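You operate a simulated robot arm through the tools that you are given. There is no shell and no other tool. Be economical: measure what you need, move in short steps, check, and stop when the job is done.

You run a simulated robot arm. Do the job below in one go: nothing can be reset, and whatever is moved stays where it is left.

JOB
Put one 35 g portion and one yolk in the LAB cup.
Fine: the cup stays on the slide, pulled out.

It is judged by the outcome, as a careful person would: the job done as asked, and still so three seconds after it is handed in. It fails if anything else is knocked over, pushed out of place, dropped, spilled or broken.

ROBOT AND FRAMES
A 7-joint arm with a two-finger parallel gripper, fixed in place. Base frame: the origin is at the foot of the arm, x ahead of it, y to its left, z up; the work surface is at about z = 0. Readings come in m, rad, newtons and seconds.
With the tool pointing down near the work surface it reaches from about 0.24 to 0.62 m from the base axis. Its first joint turns from -1.152 to 1.152 rad. Payload 2.6 kg.
Tool frame: the origin (TCP) lies between the finger pads and is the grasp point; the fingertips stand 0.03 m ahead of it; z points along the fingers, y is the line along which they close. The gripper opens to 0.094 m. The fingers are 0.028 m wide and 0.01 m thick; the gripper's body (0.05 by 0.096 m) begins 0.055 m behind the TCP.
Orientation is told as [roll, pitch, yaw] about the base's x, y, z axes, in that order, counted from this pose: with the fingers straight down and closing along the base's y, the tool's x points along the base's -x, its y along +y and its z along -z.

CONTROLS
- The arm moves only by the tool jog_arm. Its argument "series" is a list of rows, each a list of 7 numbers: the turn, a rotation vector about the tool's x, y, z in rad, then the shift along the tool's x, y, z in cm, then the opening, from 0 (shut) to 1 (fully open). In form: [[wx, wy, wz, dx, dy, dz, fingers], ...]. A call has 1 to 12 rows; each row is the pose to reach, as a shift and turn from the pose commanded when the call began, along the tool's axes at that moment. Rows are played at 5 a second. More than 0.05 m and 0.15 rad between two rows, or a gripper value outside its range, and nothing of the call is played. A pose out of reach is approached as far as the arm can. The call stops where the force on the tool passes 70 N (or 10 N more than at its start, if that is more) or the arm is blocked; 0.2 s more then pass. Each finger travels about 0.072 m/s and halts on what it meets, pressing with about 29 N; the grip force reading is that of the motor and also rises with nothing between the fingers. The clock runs only during rows and for 0.2 s after the last one: add rows that repeat a pose to give the fingers time. The reply holds the time, the measured pose of the TCP, the force on the tool along the base axes, the opening and the grip force, in the units named above and with some noise, with the torque about the TCP (base axes, N m) and any sound that the robot's microphone picked up, and new pictures: "show" is both (left out), scene, wrist or none.
- Cameras (640 x 400 px; columns grow to the right, rows downward): "scene" is fixed at [0.0345, 0.4098, 0.5703]; the picture's right is [-0.79, -0.62, 0.00], its down [-0.38, 0.48, -0.79] and it looks along [0.49, -0.62, -0.61] (base axes); focal length 272 px, centre (320, 200). "wrist" rides on the gripper at [0.076, 0.014, -0.103] in the tool frame; the picture's right is [-0.18, 0.98, 0.00], its down [-0.75, -0.14, -0.64] and it looks along [-0.63, -0.12, 0.77] (tool axes); focal length 243 px, centre (320, 200). There is no depth. A picture from a camera that has moved, and an enlarged one, comes with that camera's place and axes in the base frame and with its lens. The place of the scene camera against the robot may be out by one fixed shift of up to 0.025 m in any direction.
- enlarge(camera, box): a new picture of the part [left, top, right, bottom] of that camera's present view, enlarged. No time passes.
- finish_job(): hands the job in; it is judged then, once.

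Go step by step. Nothing tells you positions but the pictures and the camera data: compare them with the known pose of the tool, close in by small moves and look again before you grip or let go. The budget is 120 turns and 200 pictures, counting those below and the enlarged ones. Unless the task says otherwise, let go and move clear before handing in, and close with one line.

The tools are called after "Request:" as a command line: name --pt "numbers of a row" for each row, then --argument value for the rest, lists and objects as JSON in quotes. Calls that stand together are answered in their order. jog_arm: Moves the arm, as the interface text tells. Its arguments: {"type":"object","properties":{"series":{"type":"array"},"show":{"type":"string","enum":["both","scene","wrist","none"]}},"required":["series"]} The other tools are called the same way: enlarge (camera, box) takes an enlarged picture of a part of a camera's view; finish_job () hands the job in.

At the start:

```text
clock: 0.0
eef_pos: [0.3412, 0.1608, 0.4021]
tcp_rot: [-0.001, 0.001, 0.001]
ft_force: [1.1, -0.5, -0.1]
ft_torque: [-0.02, 0.01, -0.02]
finger_gap: 0.0939
finger_force: 0.0
```

scene: 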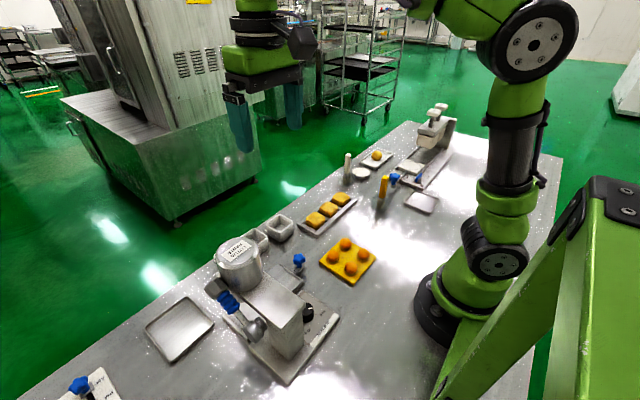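
wrist: 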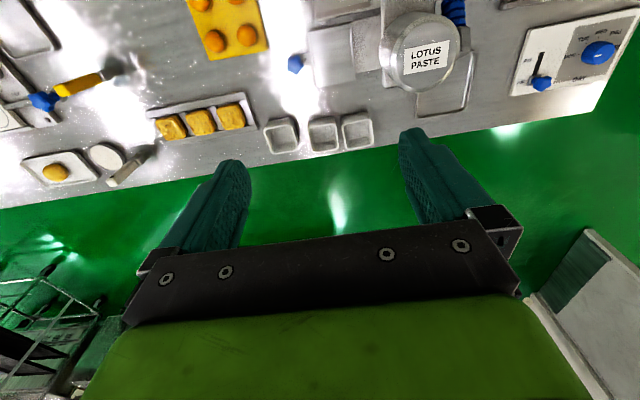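

I see a bench with a lotus paste dispenser, a yolk tray, some small cups and a panel with a dial. I'll look closer before moving.

Request:
enlarge --camera "scene" --box '[200, 200, 400, 400]'

Request:
enlarge --camera "scene" --box '[300, 90, 480, 220]'

Request:
enlarge --camera "wrist" --box '[380, 0, 640, 160]'

Request:
enlarge --camera "wrist" --box '[0, 0, 260, 190]'

Request:
enlarge --camera "scene" --box '[40, 280, 240, 400]'

```text
2.00 times, centred on (300, 300) of scene
camera zoom: at [0.0345, 0.4098, 0.5703], right [-0.79, -0.62, 0.0], down [-0.38, 0.48, -0.79], along [0.49, -0.62, -0.61], focal length 544 px, centre (360, 0)
```

zoom: 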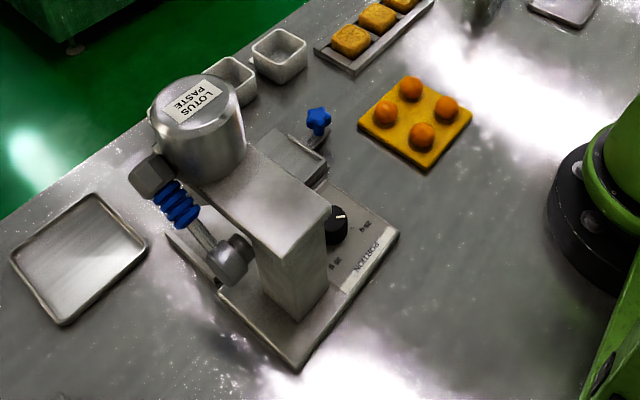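

```text
3.08 times, centred on (390, 155) of scene
camera zoom: at [0.0345, 0.4098, 0.5703], right [-0.79, -0.62, 0.0], down [-0.38, 0.48, -0.79], along [0.49, -0.62, -0.61], focal length 837 px, centre (105, 338)
```

zoom: 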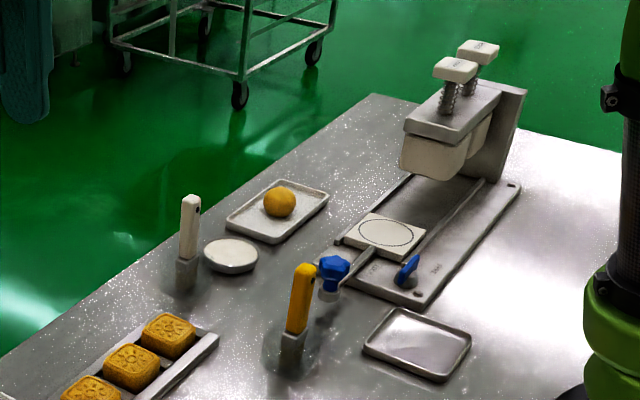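

```text
2.46 times, centred on (510, 80) of wrist
camera zoom: at [0.2659, 0.1766, 0.5032], right [0.18, 0.98, 0.0], down [0.75, -0.14, 0.64], along [0.63, -0.12, -0.77], focal length 597 px, centre (-148, 495)
```

zoom: 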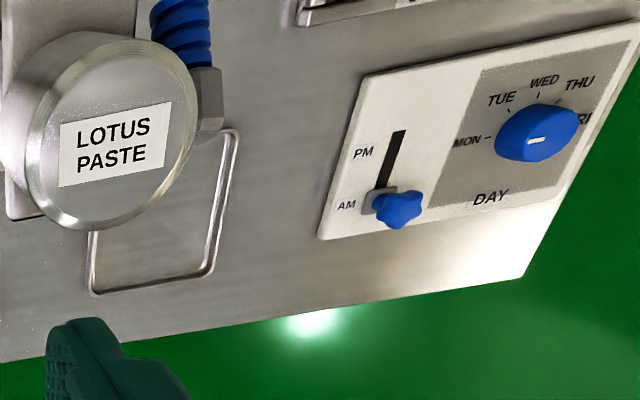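

```text
2.11 times, centred on (130, 95) of wrist
camera zoom: at [0.2659, 0.1766, 0.5032], right [0.18, 0.98, 0.0], down [0.75, -0.14, 0.64], along [0.63, -0.12, -0.77], focal length 511 px, centre (720, 421)
```

zoom: 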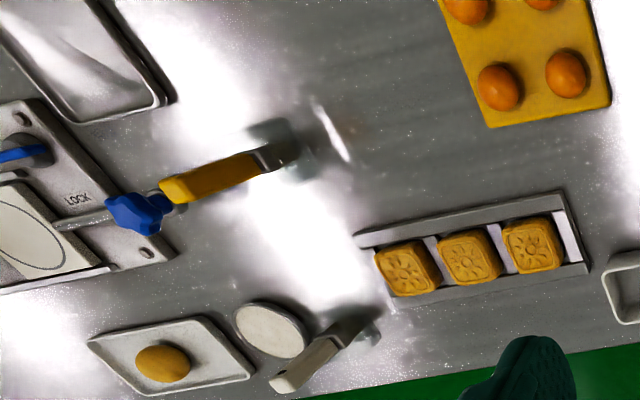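

```text
3.20 times, centred on (140, 340) of scene
camera zoom: at [0.0345, 0.4098, 0.5703], right [-0.79, -0.62, 0.0], down [-0.38, 0.48, -0.79], along [0.49, -0.62, -0.61], focal length 870 px, centre (896, -248)
```

zoom: 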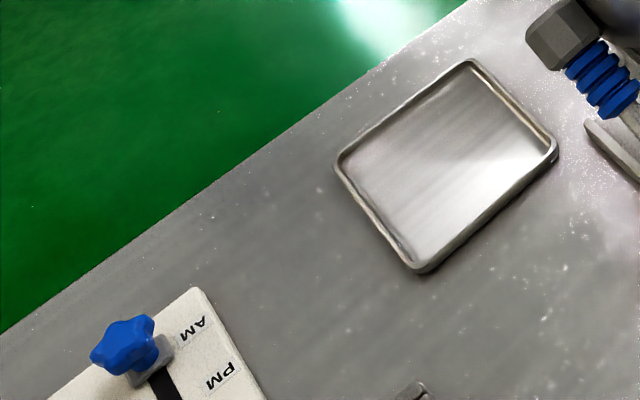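

Request:
enlarge --camera "wrist" --box '[250, 30, 410, 160]'

Request:
enlarge --camera "scene" --box '[230, 195, 350, 355]'

```text
3.08 times, centred on (330, 95) of wrist
camera zoom: at [0.2659, 0.1766, 0.5032], right [0.18, 0.98, 0.0], down [0.75, -0.14, 0.64], along [0.63, -0.12, -0.77], focal length 746 px, centre (289, 523)
```

zoom: 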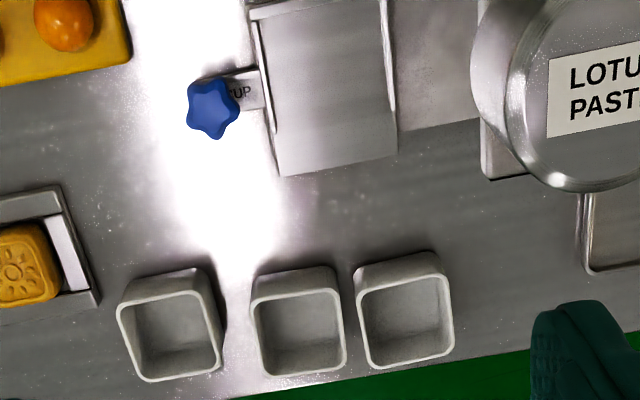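

```text
2.50 times, centred on (290, 275) of scene
camera zoom: at [0.0345, 0.4098, 0.5703], right [-0.79, -0.62, 0.0], down [-0.38, 0.48, -0.79], along [0.49, -0.62, -0.61], focal length 680 px, centre (395, 12)
```

zoom: 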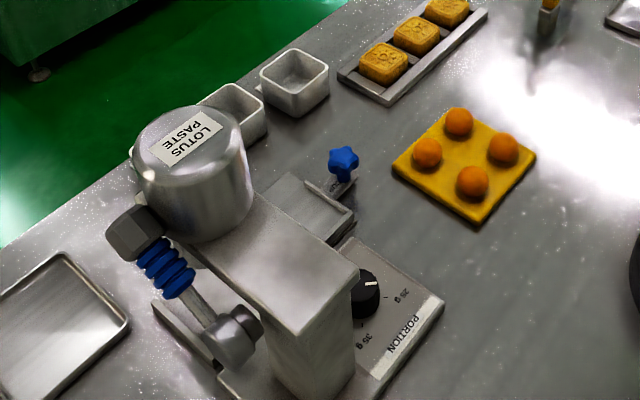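

Request:
enlarge --camera "scene" --box '[240, 205, 300, 250]'

Request:
enlarge --camera "scene" --box '[290, 240, 350, 350]'

Request:
jog_arm --pt "0 0 0.14 2 2 0 1" --pt "0 0 0.28 4 4 0 1" --pt "0 0 0.42 4 8 0 1" --pt "0 0 0.56 4 12 0 1" --pt "0 0 0.7 4 14 0 1"

```text
8.89 times, centred on (270, 228) of scene
camera zoom: at [0.0345, 0.4098, 0.5703], right [-0.79, -0.62, 0.0], down [-0.38, 0.48, -0.79], along [0.49, -0.62, -0.61], focal length 2417 px, centre (764, -44)
```

zoom: 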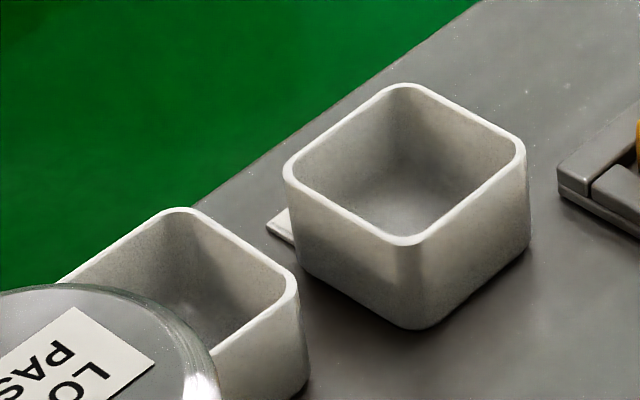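

```text
3.64 times, centred on (320, 295) of scene
camera zoom: at [0.0345, 0.4098, 0.5703], right [-0.79, -0.62, 0.0], down [-0.38, 0.48, -0.79], along [0.49, -0.62, -0.61], focal length 989 px, centre (320, -146)
```

zoom: 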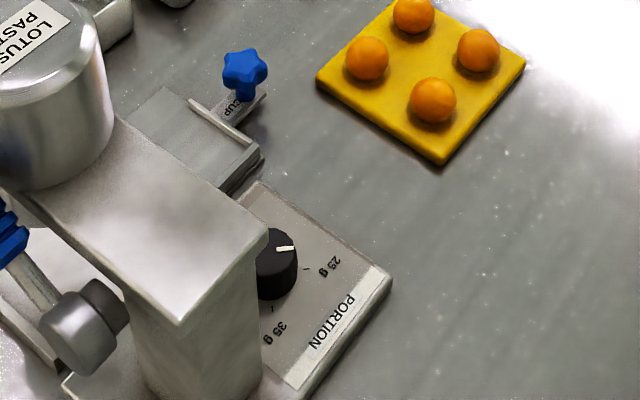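

```text
clock: 1.2
eef_pos: [0.303, 0.302, 0.4007]
tcp_rot: [0.0, -0.001, -0.703]
ft_force: [-0.4, -0.1, -0.3]
ft_torque: [-0.02, -0.04, -0.03]
finger_gap: 0.0939
finger_force: 0.1
camera wrist: at [0.2542, 0.3621, 0.5028], right [0.77, 0.63, 0.0], down [0.48, -0.59, 0.64], along [0.41, -0.5, -0.77], focal length 243 px, centre (320, 200)
```

scene: 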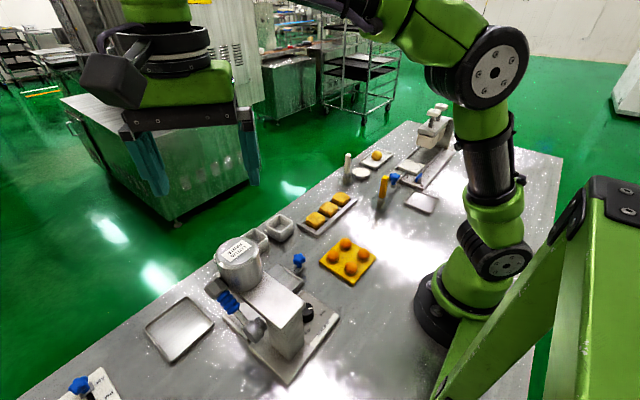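
wrist: 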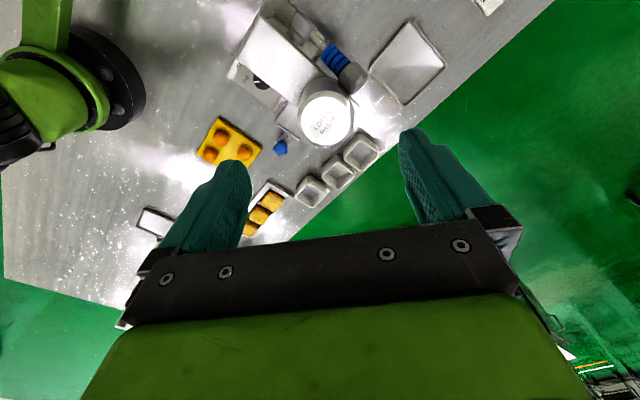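

Request:
enlarge --camera "wrist" --box '[220, 100, 400, 220]'

Request:
enlarge --camera "wrist" --box '[220, 0, 380, 110]'

```text
3.33 times, centred on (310, 160) of wrist
camera zoom: at [0.2542, 0.3621, 0.5028], right [0.77, 0.63, 0.0], down [0.48, -0.59, 0.64], along [0.41, -0.5, -0.77], focal length 809 px, centre (353, 333)
```

zoom: 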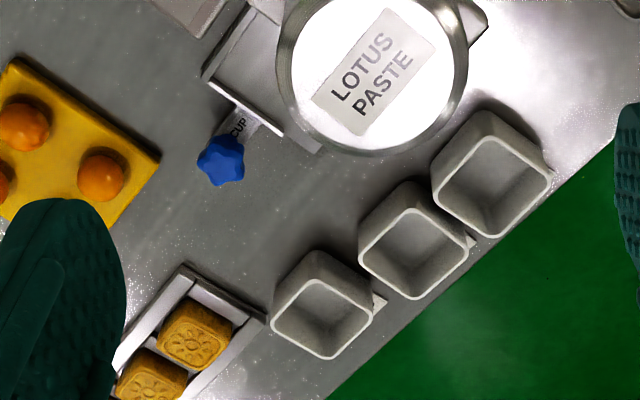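

```text
3.64 times, centred on (300, 55) of wrist
camera zoom: at [0.2542, 0.3621, 0.5028], right [0.77, 0.63, 0.0], down [0.48, -0.59, 0.64], along [0.41, -0.5, -0.77], focal length 882 px, centre (393, 727)
```

zoom: 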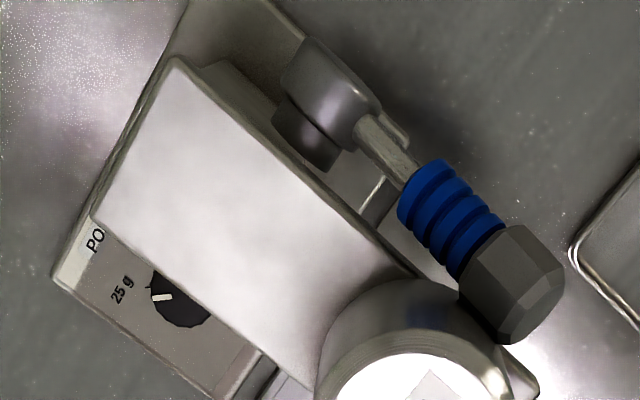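

Request:
jog_arm --pt "0 0 0.14 -2.5 2 0 1" --pt "0 0 0.28 -5 4.2 0 1" --pt "0 0 0.42 -7.5 6.4 1 1" --pt "0 0 0.56 -10 8.6 2 1" --pt "0 0 0.7 -12.5 10.8 3 1" --pt "0 0 0.84 -15 13 4 1" --pt "0 0 0.9 -15.3 13 4 1" --show "wrist"

```text
clock: 2.8
eef_pos: [0.4233, 0.2882, 0.3431]
tcp_rot: [-0.03, -0.049, -1.567]
ft_force: [0.0, 0.1, -0.9]
ft_torque: [-0.03, -0.03, -0.01]
finger_gap: 0.0941
finger_force: 0.2
out of reach, approached as far as the arm can: row 3, 4, 5, 6, 7
camera wrist: at [0.441, 0.369, 0.4401], right [0.98, -0.18, -0.02], down [-0.12, -0.72, 0.68], along [-0.14, -0.67, -0.73], focal length 243 px, centre (320, 200)
```

wrist: 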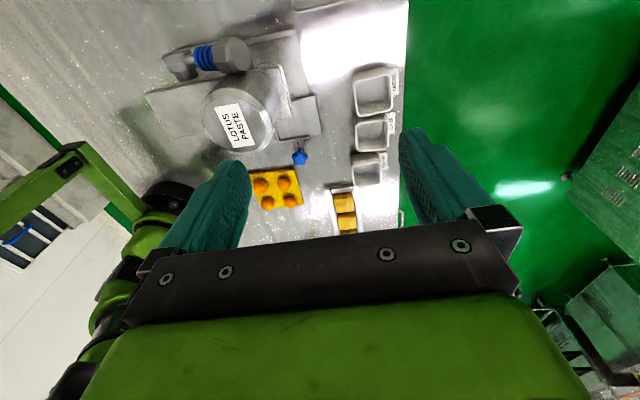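

Request:
enlarge --camera "wrist" --box '[340, 55, 420, 200]'

Request:
enlarge --camera "wrist" --box '[150, 20, 350, 220]'

```text
2.76 times, centred on (380, 128) of wrist
camera zoom: at [0.441, 0.369, 0.4401], right [0.98, -0.18, -0.02], down [-0.12, -0.72, 0.68], along [-0.14, -0.67, -0.73], focal length 669 px, centre (154, 400)
```

zoom: 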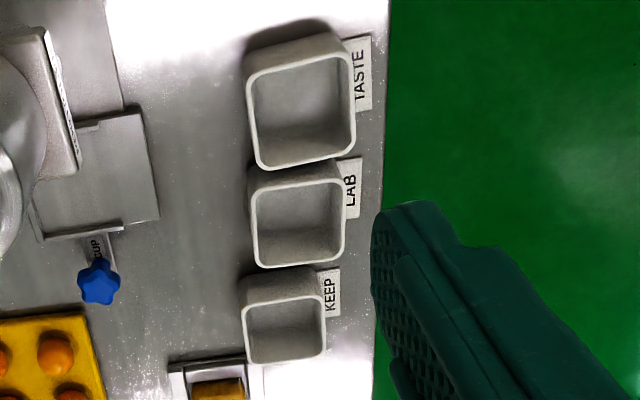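

```text
2.00 times, centred on (250, 120) of wrist
camera zoom: at [0.441, 0.369, 0.4401], right [0.98, -0.18, -0.02], down [-0.12, -0.72, 0.68], along [-0.14, -0.67, -0.73], focal length 485 px, centre (460, 360)
```

zoom: 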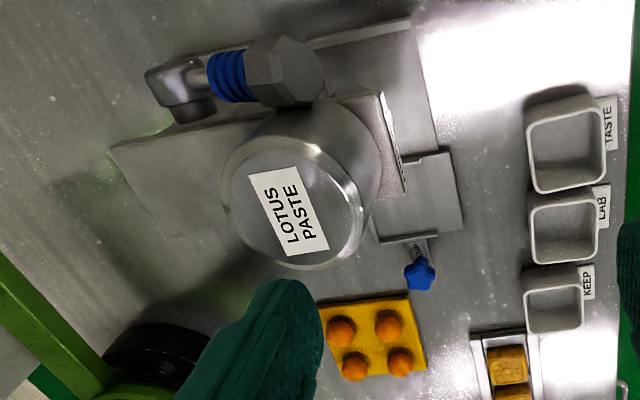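

Request:
jog_arm --pt "0 0 -0.14 -2.7 -1.5 0 1" --pt "0 0 -0.28 -5.4 -3 0 1" --pt "0 0 -0.42 -8.1 -4.5 0 1" --pt "0 0 -0.56 -10.8 -6 0 1" --pt "0 0 -0.7 -13.5 -7.5 0 1" --pt "0 0 -0.84 -16.2 -9 0 1" --pt "0 0 -0.98 -18.9 -10.5 0 1" --pt "0 0 -1.12 -21.6 -12 0 1" --pt "0 0 -1.26 -24.3 -13.5 0 1" --pt "0 0 -1.4 -27 -15 0 1" --pt "0 0 -1.54 -29.7 -16.5 0 1" --pt "0 0 -1.6 -31 -17 0 1" --show "none"

```text
clock: 5.4
eef_pos: [0.2551, -0.0211, 0.3613]
tcp_rot: [-0.05, 0.032, 0.034]
ft_force: [-0.9, 0.1, 0.0]
ft_torque: [-0.02, -0.01, 0.03]
finger_gap: 0.0943
finger_force: 0.0
```

Request:
jog_arm --pt "-0.05 -0.032 0.034 -2 0 0 1" --show "none"

Request:
jog_arm --pt "0 0 -0.14 -1 -1 0 1" --pt "0 0 -0.28 -2 -1.5 0 1" --pt "0 0 -0.42 -3 -2 0 1" --pt "0 0 -0.56 -4 -2.5 0 1" --pt "0 0 -0.7 -5 -3 0 1" --pt "0 0 -0.84 -5 -3 0 1" --pt "0 0 -0.98 -5 -3 0 1" --pt "0 0 -1.12 -5 -3 0 1" --pt "0 0 -1.26 -5 -3 0 1" --show "wrist"

```text
clock: 5.8
eef_pos: [0.2756, -0.0208, 0.3618]
tcp_rot: [-0.001, -0.002, -0.003]
ft_force: [-0.2, 0.2, 0.1]
ft_torque: [-0.02, -0.01, 0.02]
finger_gap: 0.0936
finger_force: 0.0
```

```text
clock: 7.8
eef_pos: [0.3249, -0.0508, 0.3632]
tcp_rot: [-0.002, -0.002, 1.262]
ft_force: [-0.5, 0.5, -0.4]
ft_torque: [0.0, -0.01, 0.02]
finger_gap: 0.0936
finger_force: 0.0
camera wrist: at [0.2888, -0.1175, 0.4644], right [-0.88, 0.47, 0.0], down [0.36, 0.67, 0.64], along [0.31, 0.57, -0.77], focal length 243 px, centre (320, 200)
```

wrist: 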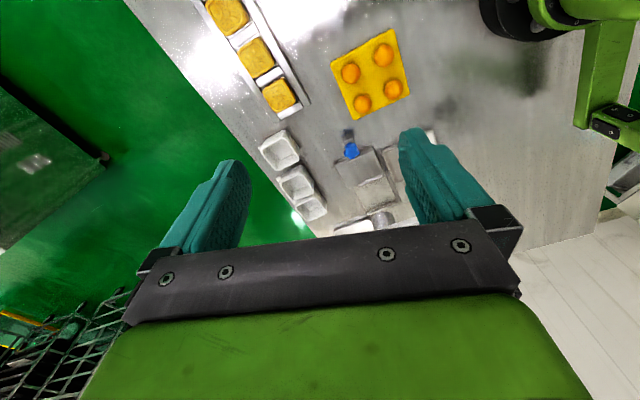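

Request:
jog_arm --pt "0 0 0 4 0 0 1" --pt "0 0 0 8 0 0 1" --pt "0 0 0 12 0 0 1" --pt "0 0 0 16 0 1 1" --pt "0 0 0 19 0 3 1" --show "wrist"

```text
clock: 9.0
eef_pos: [0.2659, -0.229, 0.3314]
tcp_rot: [-0.003, -0.002, 1.262]
ft_force: [0.3, -0.5, -0.3]
ft_torque: [0.0, 0.0, -0.01]
finger_gap: 0.0939
finger_force: 0.1
camera wrist: at [0.2292, -0.2966, 0.4326], right [-0.88, 0.48, 0.0], down [0.36, 0.67, 0.64], along [0.31, 0.56, -0.77], focal length 243 px, centre (320, 200)
```

wrist: 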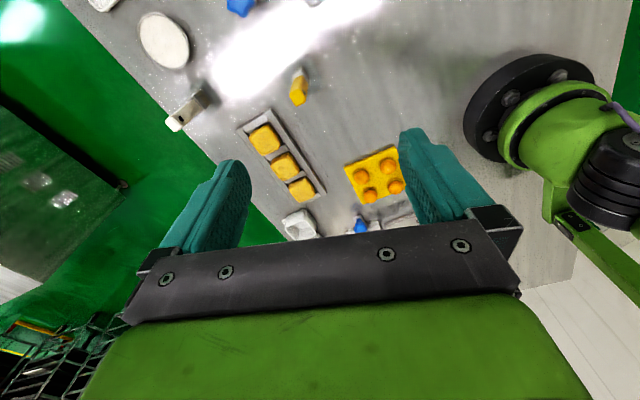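

Request:
jog_arm --pt "0 0 0 -4 0 -2 1" --pt "0 0 0 -8 0 -4 1" --pt "0 0 0 -12 0 -4 1" --pt "0 0 0 -16 1 -4 1" --pt "0 0 0 -20 2 -4 1" --pt "0 0 0 -24 3 -4 1" --pt "0 0 0 -28 3.8 -4 1" --pt "0 0 0 -31 3.8 -4 1" --show "wrist"

```text
clock: 10.8
eef_pos: [0.3259, 0.0763, 0.3726]
tcp_rot: [-0.001, -0.001, 1.257]
ft_force: [-0.6, -0.1, 0.7]
ft_torque: [0.01, 0.03, 0.0]
finger_gap: 0.0943
finger_force: 0.1
camera wrist: at [0.2895, 0.0078, 0.4748], right [-0.88, 0.48, 0.0], down [0.36, 0.67, 0.64], along [0.31, 0.56, -0.77], focal length 243 px, centre (320, 200)
```

wrist: 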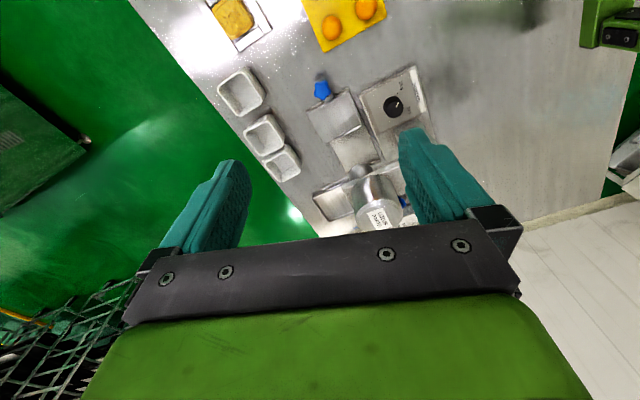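

Request:
enlarge --camera "wrist" --box '[290, 60, 440, 240]'

Request:
enlarge --camera "wrist" --box '[350, 70, 430, 130]'

```text
2.22 times, centred on (365, 150) of wrist
camera zoom: at [0.2895, 0.0078, 0.4748], right [-0.88, 0.48, 0.0], down [0.36, 0.67, 0.64], along [0.31, 0.56, -0.77], focal length 539 px, centre (220, 311)
```

zoom: 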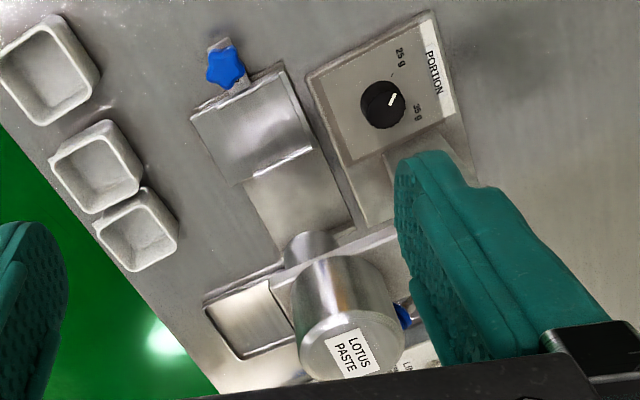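

```text
6.67 times, centred on (390, 100) of wrist
camera zoom: at [0.2895, 0.0078, 0.4748], right [-0.88, 0.48, 0.0], down [0.36, 0.67, 0.64], along [0.31, 0.56, -0.77], focal length 1618 px, centre (-147, 867)
```

zoom: 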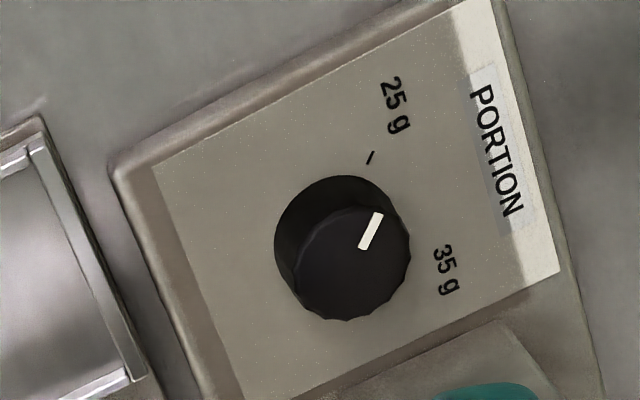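

Request:
jog_arm --pt "0 0 -0.11 -3 3.5 0 1" --pt "0 0 -0.22 -6 7.3 0 1" --pt "0 0 -0.34 -9.3 11 2 1" --pt "0 0 -0.34 -9.3 11 6 0.7" --pt "0 0 -0.34 -9.3 11 10 0.7" --pt "0 0 -0.34 -9.3 11 13 0.7"

```text
refused: row 3 steps farther than a row can; nothing moved
```

The step was slightly too big. I'll split it.

Request:
jog_arm --pt "0 0 -0.11 -3 3.5 0 1" --pt "0 0 -0.22 -6 7.3 0 1" --pt "0 0 -0.34 -9.3 11 0 1" --pt "0 0 -0.34 -9.3 11 4 0.7" --pt "0 0 -0.34 -9.3 11 8 0.7" --pt "0 0 -0.34 -9.3 11 12 0.7"

```text
clock: 12.2
eef_pos: [0.2483, 0.1974, 0.2517]
tcp_rot: [-0.004, 0.001, 1.599]
ft_force: [0.4, -0.3, -0.7]
ft_torque: [0.02, -0.02, 0.0]
finger_gap: 0.0656
finger_force: 0.0
camera wrist: at [0.2378, 0.1212, 0.3538], right [-0.99, 0.16, 0.0], down [0.12, 0.76, 0.64], along [0.1, 0.63, -0.77], focal length 243 px, centre (320, 200)
```

scene: 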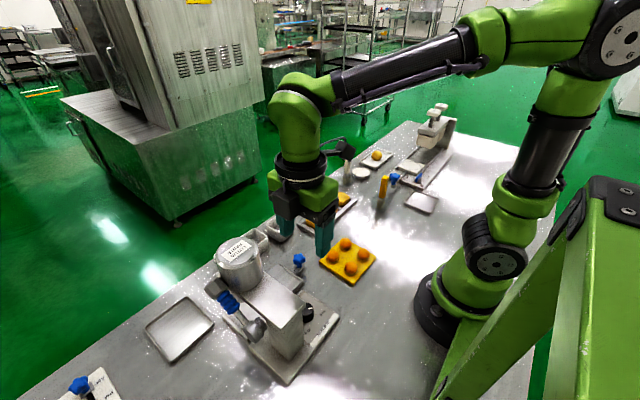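
wrist: 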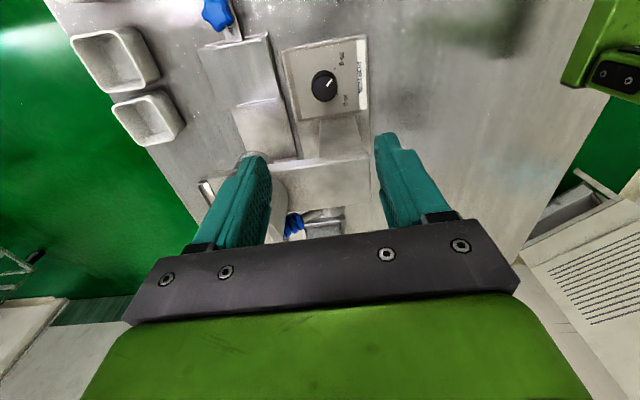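

Request:
enlarge --camera "wrist" --box '[180, 0, 400, 150]'

Request:
enlarge --camera "wrist" --box '[190, 130, 400, 250]'

```text
2.67 times, centred on (290, 75) of wrist
camera zoom: at [0.2378, 0.1212, 0.3538], right [-0.99, 0.16, 0.0], down [0.12, 0.76, 0.64], along [0.1, 0.63, -0.77], focal length 647 px, centre (400, 533)
```

zoom: 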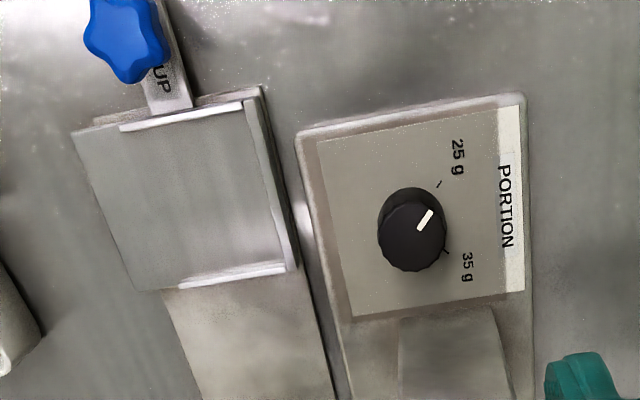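

```text
3.05 times, centred on (295, 190) of wrist
camera zoom: at [0.2378, 0.1212, 0.3538], right [-0.99, 0.16, 0.0], down [0.12, 0.76, 0.64], along [0.1, 0.63, -0.77], focal length 739 px, centre (396, 230)
```

zoom: 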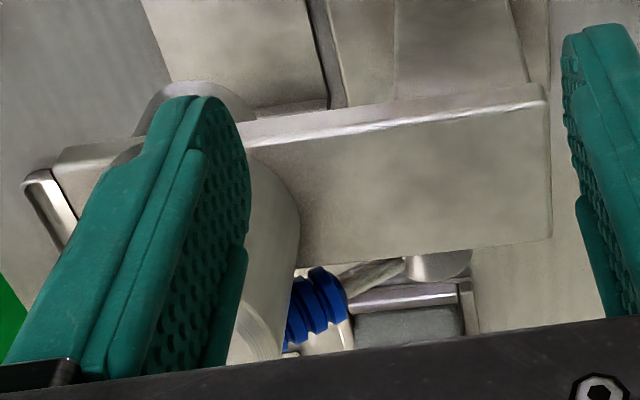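

Request:
jog_arm --pt "0 0 0 -0.5 0.2 4 0.6" --pt "0 0 0 -0.5 0.2 8 0.6" --pt "0 0 0 -0.5 0.2 12 0.6" --pt "0 0 0 -0.5 0.2 15 0.6"

```text
clock: 13.2
eef_pos: [0.2478, 0.2023, 0.103]
tcp_rot: [-0.002, -0.001, 1.598]
ft_force: [0.3, 0.3, 0.2]
ft_torque: [-0.02, 0.01, 0.04]
finger_gap: 0.0564
finger_force: 0.1
camera wrist: at [0.2358, 0.1268, 0.2053], right [-0.99, 0.16, 0.0], down [0.12, 0.76, 0.64], along [0.1, 0.63, -0.77], focal length 243 px, centre (320, 200)
```

scene: 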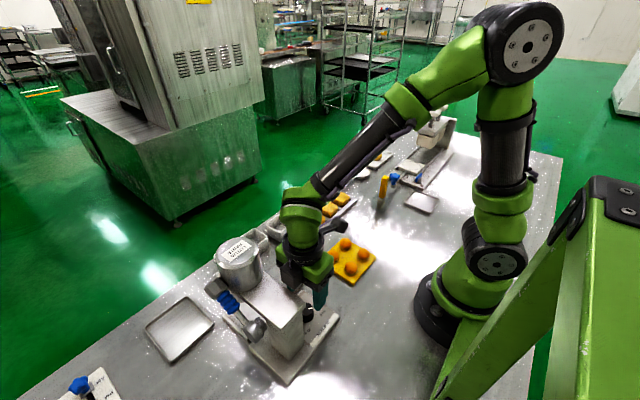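
wrist: 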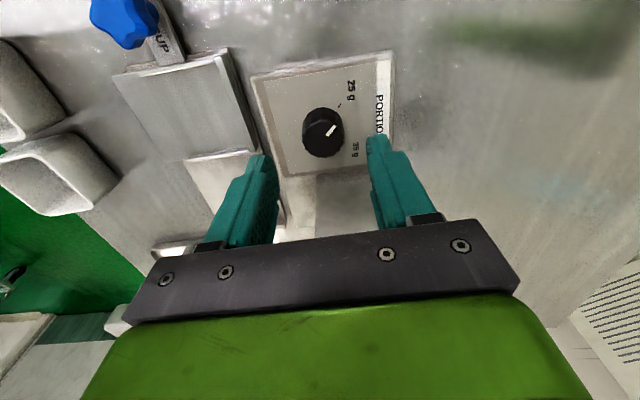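

Request:
jog_arm --pt "0 0 0 0 0.1 2 0.6" --pt "0 0 0 0 0.1 4 0.6" --show "wrist"

```text
clock: 13.6
eef_pos: [0.2462, 0.2029, 0.0895]
tcp_rot: [-0.007, -0.003, 1.6]
ft_force: [-6.1, -8.0, 17.1]
ft_torque: [1.23, -0.1, 0.41]
finger_gap: 0.0566
finger_force: 0.0
stopped in row 2: the force on the tool passed its limit at 129 N (the readings are from after the stop); the commanded pose is now the measured one
camera wrist: at [0.2349, 0.127, 0.1915], right [-0.99, 0.15, -0.01], down [0.11, 0.76, 0.64], along [0.11, 0.64, -0.76], focal length 243 px, centre (320, 200)
```

wrist: 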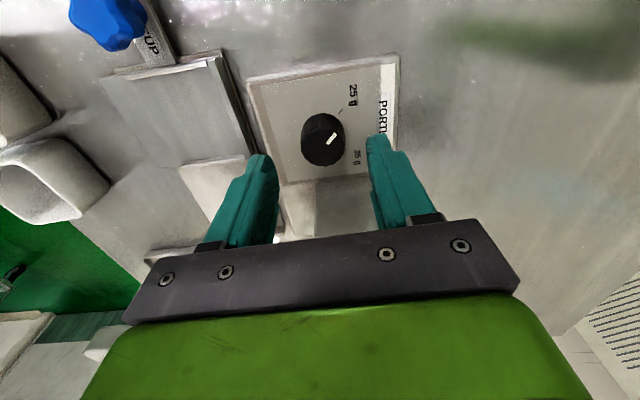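

The hand's body touched the machine's box top. I'll back up, lean the tool away from the machine, and turn the dial in two partial grips.

Request:
jog_arm --pt "0 0 0 0 0 -3 0.6" --pt "0 0 -0.13 2 0 -5 0.6" --pt "0 0 -0.26 4 0 -6 0.6" --pt "0 0 -0.38 4 0 -6 0.6" --show "scene"

Request:
jog_arm --pt "0 -0.12 0 0 0 0 0.6" --pt "0 -0.24 0 0 0 0 0.6" --pt "0 -0.36 0 0 0 0 0.6" --pt "0 -0.5 0 0 0 0 0.6"

```text
clock: 14.6
eef_pos: [0.2473, 0.1622, 0.1507]
tcp_rot: [-0.009, 0.004, 1.982]
ft_force: [0.0, -0.5, 0.0]
ft_torque: [0.02, 0.02, -0.01]
finger_gap: 0.0564
finger_force: 0.2
```

scene: 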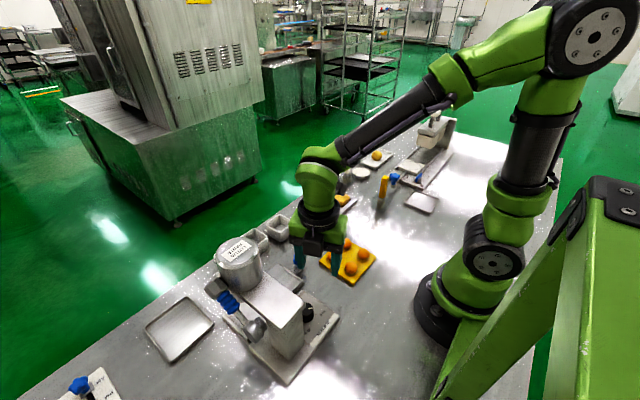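

```text
clock: 15.6
eef_pos: [0.2475, 0.1636, 0.1508]
tcp_rot: [-0.012, -0.5, 1.983]
ft_force: [-0.6, 0.1, 0.7]
ft_torque: [0.01, -0.01, 0.0]
finger_gap: 0.0565
finger_force: 0.2
camera wrist: at [0.2808, 0.0513, 0.2025], right [-0.97, -0.24, 0.08], down [-0.02, 0.38, 0.93], along [-0.25, 0.89, -0.37], focal length 243 px, centre (320, 200)
```

scene: 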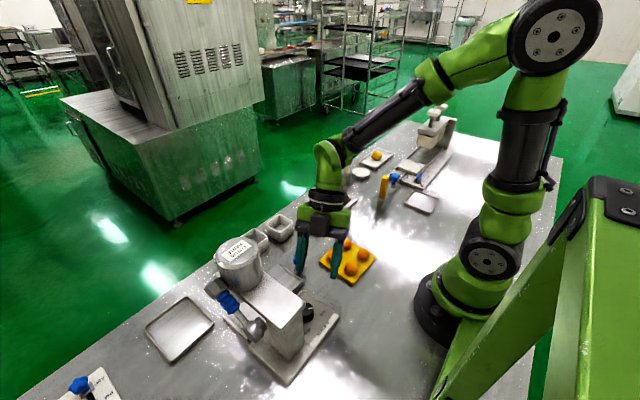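
wrist: 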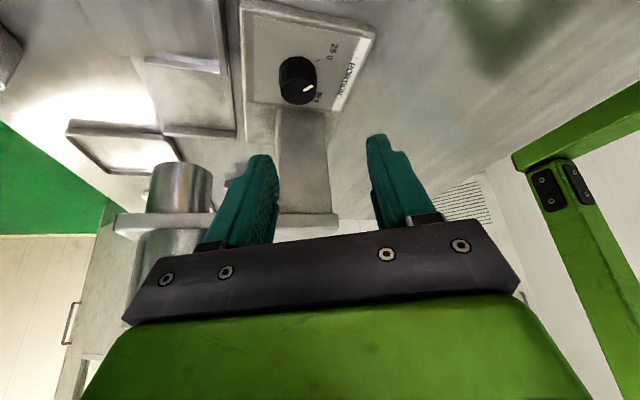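

Request:
enlarge --camera "wrist" --box '[220, 0, 400, 120]'

Request:
enlarge --camera "wrist" --box '[50, 100, 350, 280]'

```text
3.33 times, centred on (310, 60) of wrist
camera zoom: at [0.2808, 0.0513, 0.2025], right [-0.97, -0.24, 0.08], down [-0.02, 0.38, 0.93], along [-0.25, 0.89, -0.37], focal length 809 px, centre (353, 667)
```

zoom: 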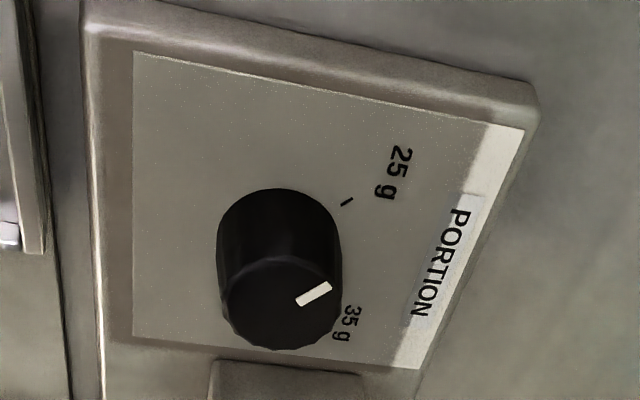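

```text
2.13 times, centred on (200, 190) of wrist
camera zoom: at [0.2808, 0.0513, 0.2025], right [-0.97, -0.24, 0.08], down [-0.02, 0.38, 0.93], along [-0.25, 0.89, -0.37], focal length 518 px, centre (576, 221)
```

zoom: 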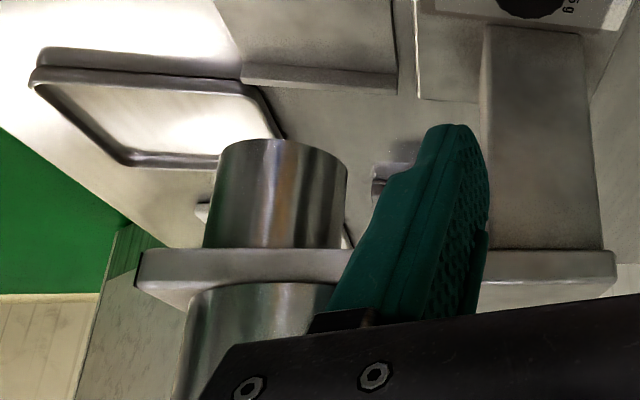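

Request:
jog_arm --pt "0 0 0 -1.87 -1.59 1.02 0.6" --pt "0 0 0 0 -1.59 4.4 0.6" --pt "0 0 0 1.0 -1.59 6.3 0.6" --pt "0 0 0 1.9 -1.59 7.9 0.6" --pt "0 0 0 2.68 -1.59 9.36 0.6"

```text
clock: 16.8
eef_pos: [0.2526, 0.1901, 0.0549]
tcp_rot: [-0.009, -0.499, 1.985]
ft_force: [-0.7, 0.3, 0.4]
ft_torque: [-0.02, 0.0, -0.01]
finger_gap: 0.0563
finger_force: 0.0
camera wrist: at [0.2873, 0.0781, 0.107], right [-0.97, -0.24, 0.08], down [-0.02, 0.38, 0.93], along [-0.26, 0.89, -0.37], focal length 243 px, centre (320, 200)
```

scene: 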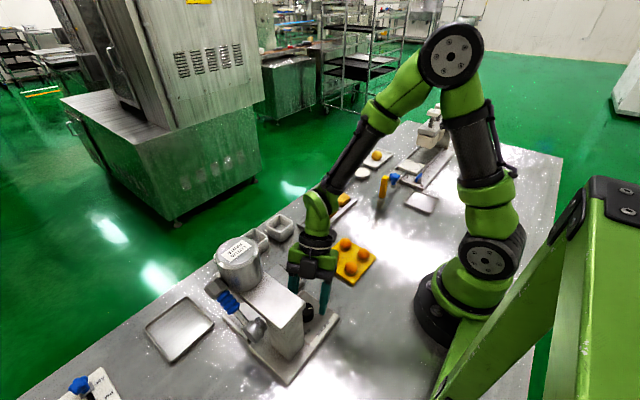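
wrist: 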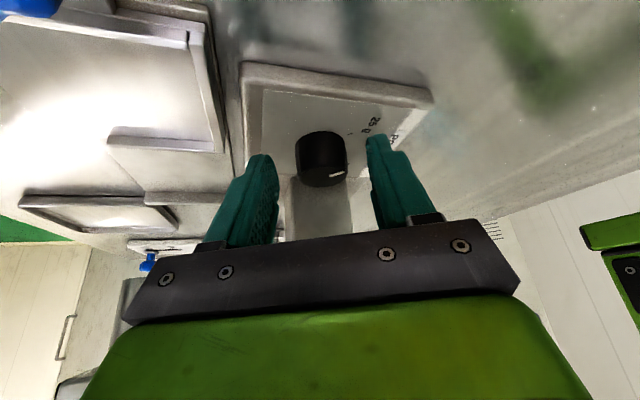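

Request:
jog_arm --pt "0 0 0 0 0 0 0.4" --pt "0 0 0 0 0 0 0.28" --pt "0 0 0 0 0 0 0.28" --show "wrist"

```text
clock: 17.6
eef_pos: [0.2531, 0.1897, 0.0548]
tcp_rot: [-0.009, -0.499, 1.985]
ft_force: [1.6, 3.3, -7.6]
ft_torque: [0.2, 0.04, -0.05]
finger_gap: 0.0312
finger_force: 45.5
camera wrist: at [0.2873, 0.078, 0.1071], right [-0.97, -0.24, 0.08], down [-0.02, 0.38, 0.93], along [-0.26, 0.89, -0.37], focal length 243 px, centre (320, 200)
```

wrist: 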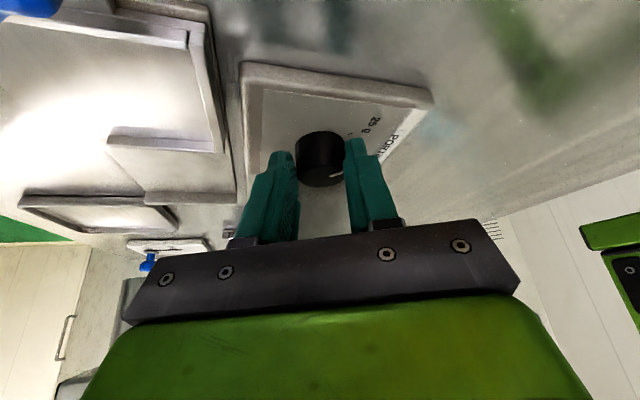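

Request:
jog_arm --pt "0.067 0 0.123 -0.012 0.19 0.006 0.28" --pt "0.134 0 0.246 -0.047 0.377 0.025 0.28" --pt "0.201 0 0.369 -0.104 0.557 0.057 0.28" --pt "0.268 0 0.492 -0.183 0.725 0.1 0.28" --pt "0.335 0 0.615 -0.282 0.879 0.154 0.28" --pt "0.402 0 0.738 -0.399 1.016 0.217 0.28" --show "wrist"

```text
clock: 19.0
eef_pos: [0.2384, 0.1928, 0.0533]
tcp_rot: [0.021, -0.502, 1.133]
ft_force: [-39.8, -2.5, 17.6]
ft_torque: [0.98, 0.79, 0.61]
finger_gap: 0.031
finger_force: 45.1
out of reach, approached as far as the arm can: row 6
camera wrist: at [0.1804, 0.0931, 0.1057], right [-0.83, 0.55, 0.11], down [0.29, 0.26, 0.92], along [0.48, 0.79, -0.37], focal length 243 px, centre (320, 200)
```

wrist: 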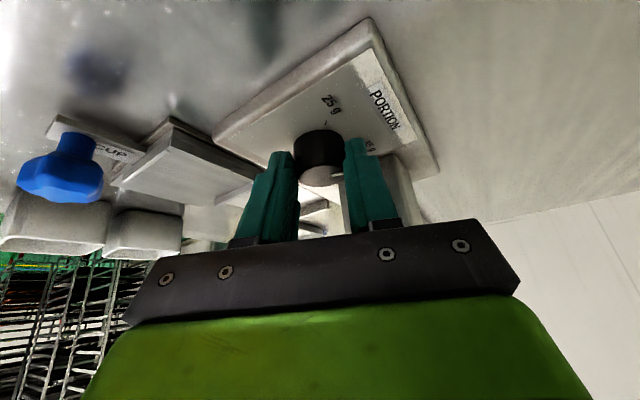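

Request:
jog_arm --pt "0 0 0 0 0 0 0.5" --pt "0 0 0 0 0 0 0.6" --pt "0 0 0 0 0 -4 0.6" --pt "0 0 0 0 0 -8 0.6" --show "wrist"

Request:
enlarge --camera "wrist" --box '[200, 0, 440, 200]'

```text
clock: 20.0
eef_pos: [0.2421, 0.1589, 0.1297]
tcp_rot: [-0.005, -0.503, 1.142]
ft_force: [0.0, -0.5, 0.4]
ft_torque: [0.05, 0.0, 0.02]
finger_gap: 0.0563
finger_force: 0.1
out of reach, approached as far as the arm can: row 3, 4
camera wrist: at [0.1813, 0.06, 0.1813], right [-0.83, 0.56, 0.08], down [0.27, 0.26, 0.93], along [0.49, 0.79, -0.37], focal length 243 px, centre (320, 200)
```

wrist: 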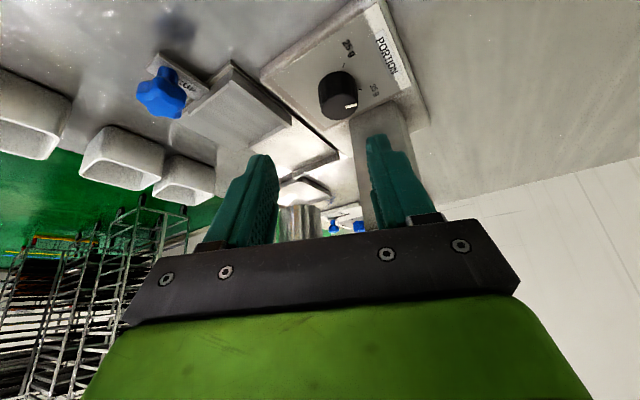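

```text
2.00 times, centred on (320, 100) of wrist
camera zoom: at [0.1813, 0.06, 0.1813], right [-0.83, 0.56, 0.08], down [0.27, 0.26, 0.93], along [0.49, 0.79, -0.37], focal length 485 px, centre (320, 400)
```

zoom: 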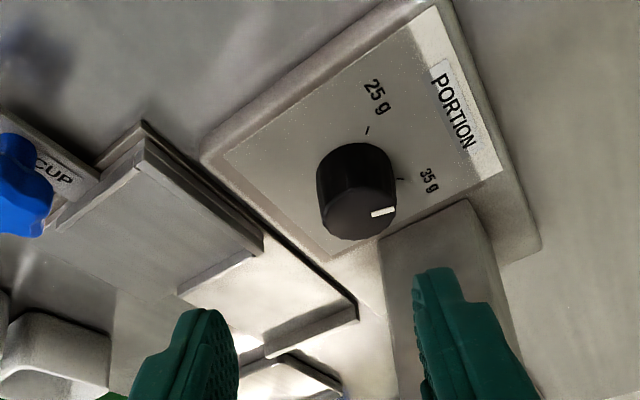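

Request:
jog_arm --pt "-0.067 0 -0.123 -1 0 -1.75 0.6" --pt "-0.134 0 -0.246 -1.9 0 -3.5 0.6" --pt "-0.201 0 -0.369 -1.9 0 -3.5 0.6" --pt "-0.268 0 -0.492 -1.9 0 -3.5 0.6" --pt "-0.335 0 -0.615 -1.9 0 -3.5 0.6" --pt "-0.402 0 -0.738 -1.9 0 -3.5 0.6" --show "wrist"

Request:
enlarge --camera "wrist" --box '[240, 0, 400, 120]'

```text
clock: 21.4
eef_pos: [0.2424, 0.1608, 0.1705]
tcp_rot: [-0.009, -0.499, 1.986]
ft_force: [-0.3, -0.7, -0.1]
ft_torque: [0.01, -0.02, 0.03]
finger_gap: 0.0563
finger_force: 0.0
camera wrist: at [0.2763, 0.0489, 0.2226], right [-0.97, -0.24, 0.08], down [-0.02, 0.38, 0.93], along [-0.26, 0.89, -0.37], focal length 243 px, centre (320, 200)
```

wrist: 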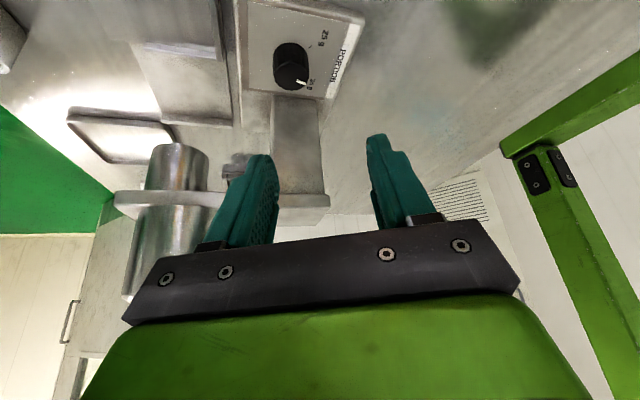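

```text
3.33 times, centred on (320, 60) of wrist
camera zoom: at [0.2763, 0.0489, 0.2226], right [-0.97, -0.24, 0.08], down [-0.02, 0.38, 0.93], along [-0.26, 0.89, -0.37], focal length 809 px, centre (320, 667)
```

zoom: 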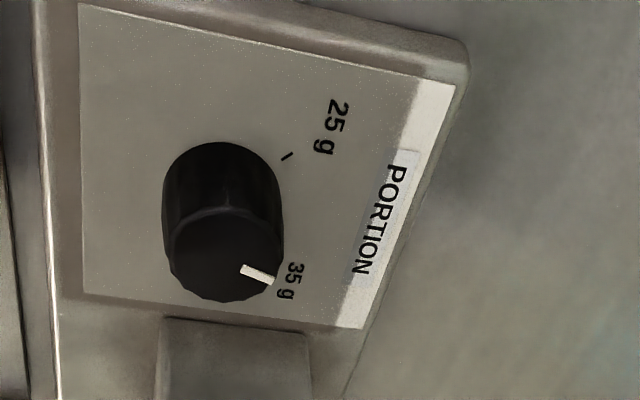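

Request:
jog_arm --pt "0 0 0 -1.98 -2.15 1.08 0.6" --pt "0 0 0 0 -2.15 4.7 0.6" --pt "0 0 0 1.6 -2.15 7.7 0.6" --pt "0 0 0 2.6 -2.15 9.5 0.6" --pt "0 0 0 3.55 -2.15 11.22 0.6" --pt "0 0 0 3.55 -2.15 11.22 0.4" --pt "0 0 0 3.55 -2.15 11.22 0.28" --pt "0 0 0 3.55 -2.15 11.22 0.28" --show "wrist"

```text
clock: 23.2
eef_pos: [0.2533, 0.1914, 0.0555]
tcp_rot: [-0.01, -0.501, 1.985]
ft_force: [10.0, 9.2, -14.7]
ft_torque: [0.3, -0.11, -0.22]
finger_gap: 0.0311
finger_force: 45.6
camera wrist: at [0.2865, 0.0792, 0.1085], right [-0.97, -0.24, 0.08], down [-0.02, 0.38, 0.93], along [-0.25, 0.89, -0.37], focal length 243 px, centre (320, 200)
```

wrist: 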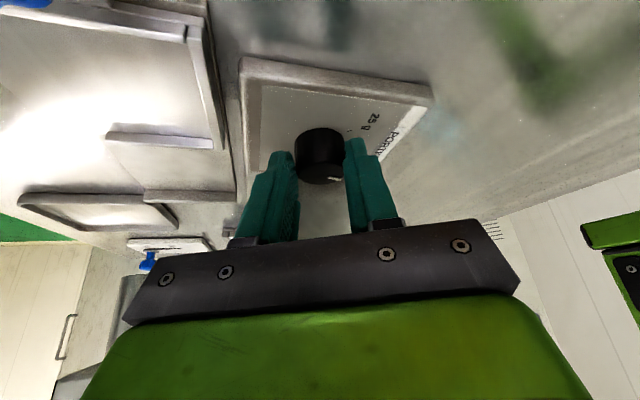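

Request:
jog_arm --pt "0.062 0 0.114 -0.01 0.177 0.005 0.28" --pt "0.125 0 0.228 -0.04 0.351 0.022 0.28" --pt "0.187 0 0.342 -0.09 0.519 0.049 0.28" --pt "0.24 0 0.439 -0.147 0.654 0.08 0.28" --pt "0.24 0 0.439 -0.147 0.654 0.08 0.28" --show "none"

Request:
jog_arm --pt "0 0 0 0 0 0 0.5" --pt "0 0 0 0 0 0 0.6" --pt "0 0 0 0 0 -4 0.6" --pt "0 0 0 0 0 -8 0.6" --pt "0 0 0 0 0 -12 0.6" --show "wrist"

Request:
enlarge --camera "wrist" --box '[240, 0, 400, 120]'

```text
clock: 24.4
eef_pos: [0.2451, 0.1901, 0.055]
tcp_rot: [0.0, -0.505, 1.481]
ft_force: [-26.7, -17.1, 32.7]
ft_torque: [0.08, 0.76, 0.4]
finger_gap: 0.0312
finger_force: 44.8
```

```text
clock: 25.6
eef_pos: [0.2415, 0.1321, 0.1612]
tcp_rot: [-0.009, -0.503, 1.484]
ft_force: [-0.2, -0.6, -0.1]
ft_torque: [0.04, 0.01, -0.01]
finger_gap: 0.0561
finger_force: 0.0
camera wrist: at [0.2178, 0.0179, 0.213], right [-0.96, 0.25, 0.08], down [0.17, 0.34, 0.93], along [0.2, 0.91, -0.37], focal length 243 px, centre (320, 200)
```

wrist: 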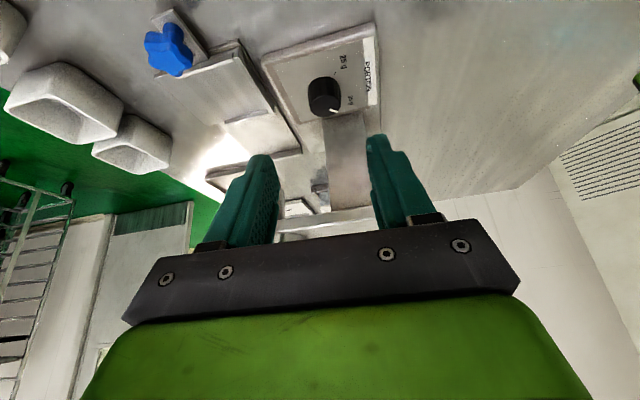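

```text
3.33 times, centred on (320, 60) of wrist
camera zoom: at [0.2178, 0.0179, 0.213], right [-0.96, 0.25, 0.08], down [0.17, 0.34, 0.93], along [0.2, 0.91, -0.37], focal length 809 px, centre (320, 667)
```

zoom: 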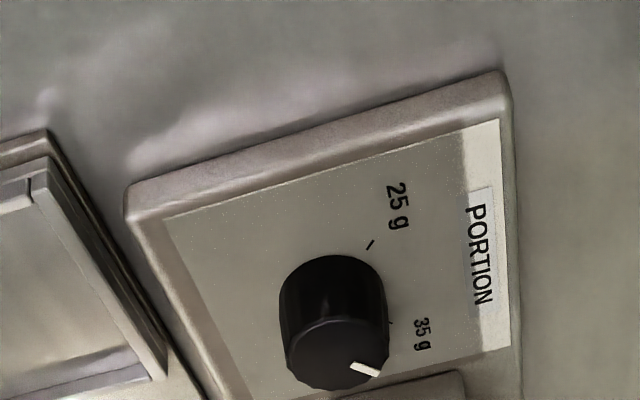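

Request:
jog_arm --pt "0 0.13 0 -1.2 0 -2.2 0.8" --pt "0 0.26 0 -2.4 0 -4.4 0.9" --pt "0 0.39 0 -3.6 0 -6.6 1" --pt "0 0.5 0 -4.3 0 -7.9 1" --show "none"

```text
clock: 26.6
eef_pos: [0.2405, 0.1307, 0.2503]
tcp_rot: [-0.008, 0.0, 1.479]
ft_force: [-0.5, -0.1, -0.4]
ft_torque: [0.01, 0.02, -0.02]
finger_gap: 0.0937
finger_force: 0.0
```

Request:
jog_arm --pt "0 0 -0.03 -0.3 -4.7 0 1" --pt "0 0 -0.06 -0.6 -9.4 0 1" --pt "0 0 -0.092 -0.9 -14.1 0 1" --pt "0 0 -0.092 -1.2 -18.8 0 1" --pt "0 0 -0.092 -1.6 -23.7 0 1" --show "wrist"

Request:
enlarge --camera "wrist" --box '[230, 0, 470, 150]'

```text
clock: 27.8
eef_pos: [0.4832, 0.1239, 0.2518]
tcp_rot: [-0.007, 0.001, 1.572]
ft_force: [-0.7, -0.6, 0.3]
ft_torque: [0.03, 0.0, 0.01]
finger_gap: 0.0939
finger_force: 0.1
camera wrist: at [0.4684, 0.0486, 0.3532], right [-0.98, 0.18, -0.01], down [0.14, 0.75, 0.64], along [0.12, 0.63, -0.77], focal length 243 px, centre (320, 200)
```

wrist: 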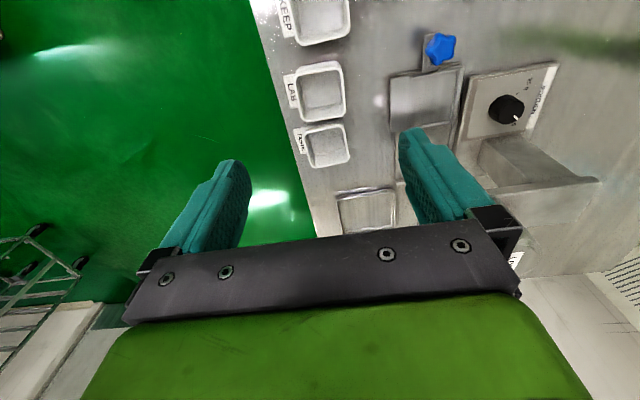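

```text
2.67 times, centred on (350, 75) of wrist
camera zoom: at [0.4684, 0.0486, 0.3532], right [-0.98, 0.18, -0.01], down [0.14, 0.75, 0.64], along [0.12, 0.63, -0.77], focal length 647 px, centre (240, 533)
```

zoom: 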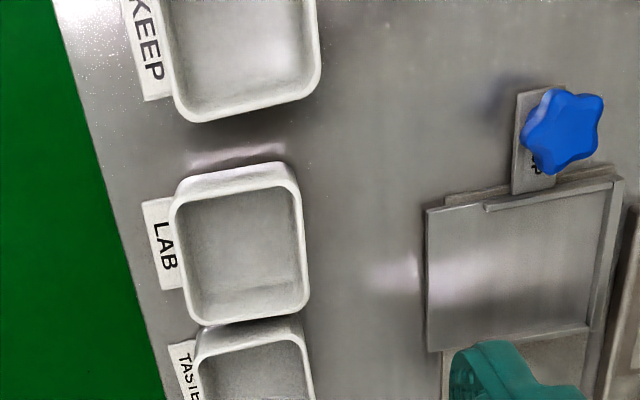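

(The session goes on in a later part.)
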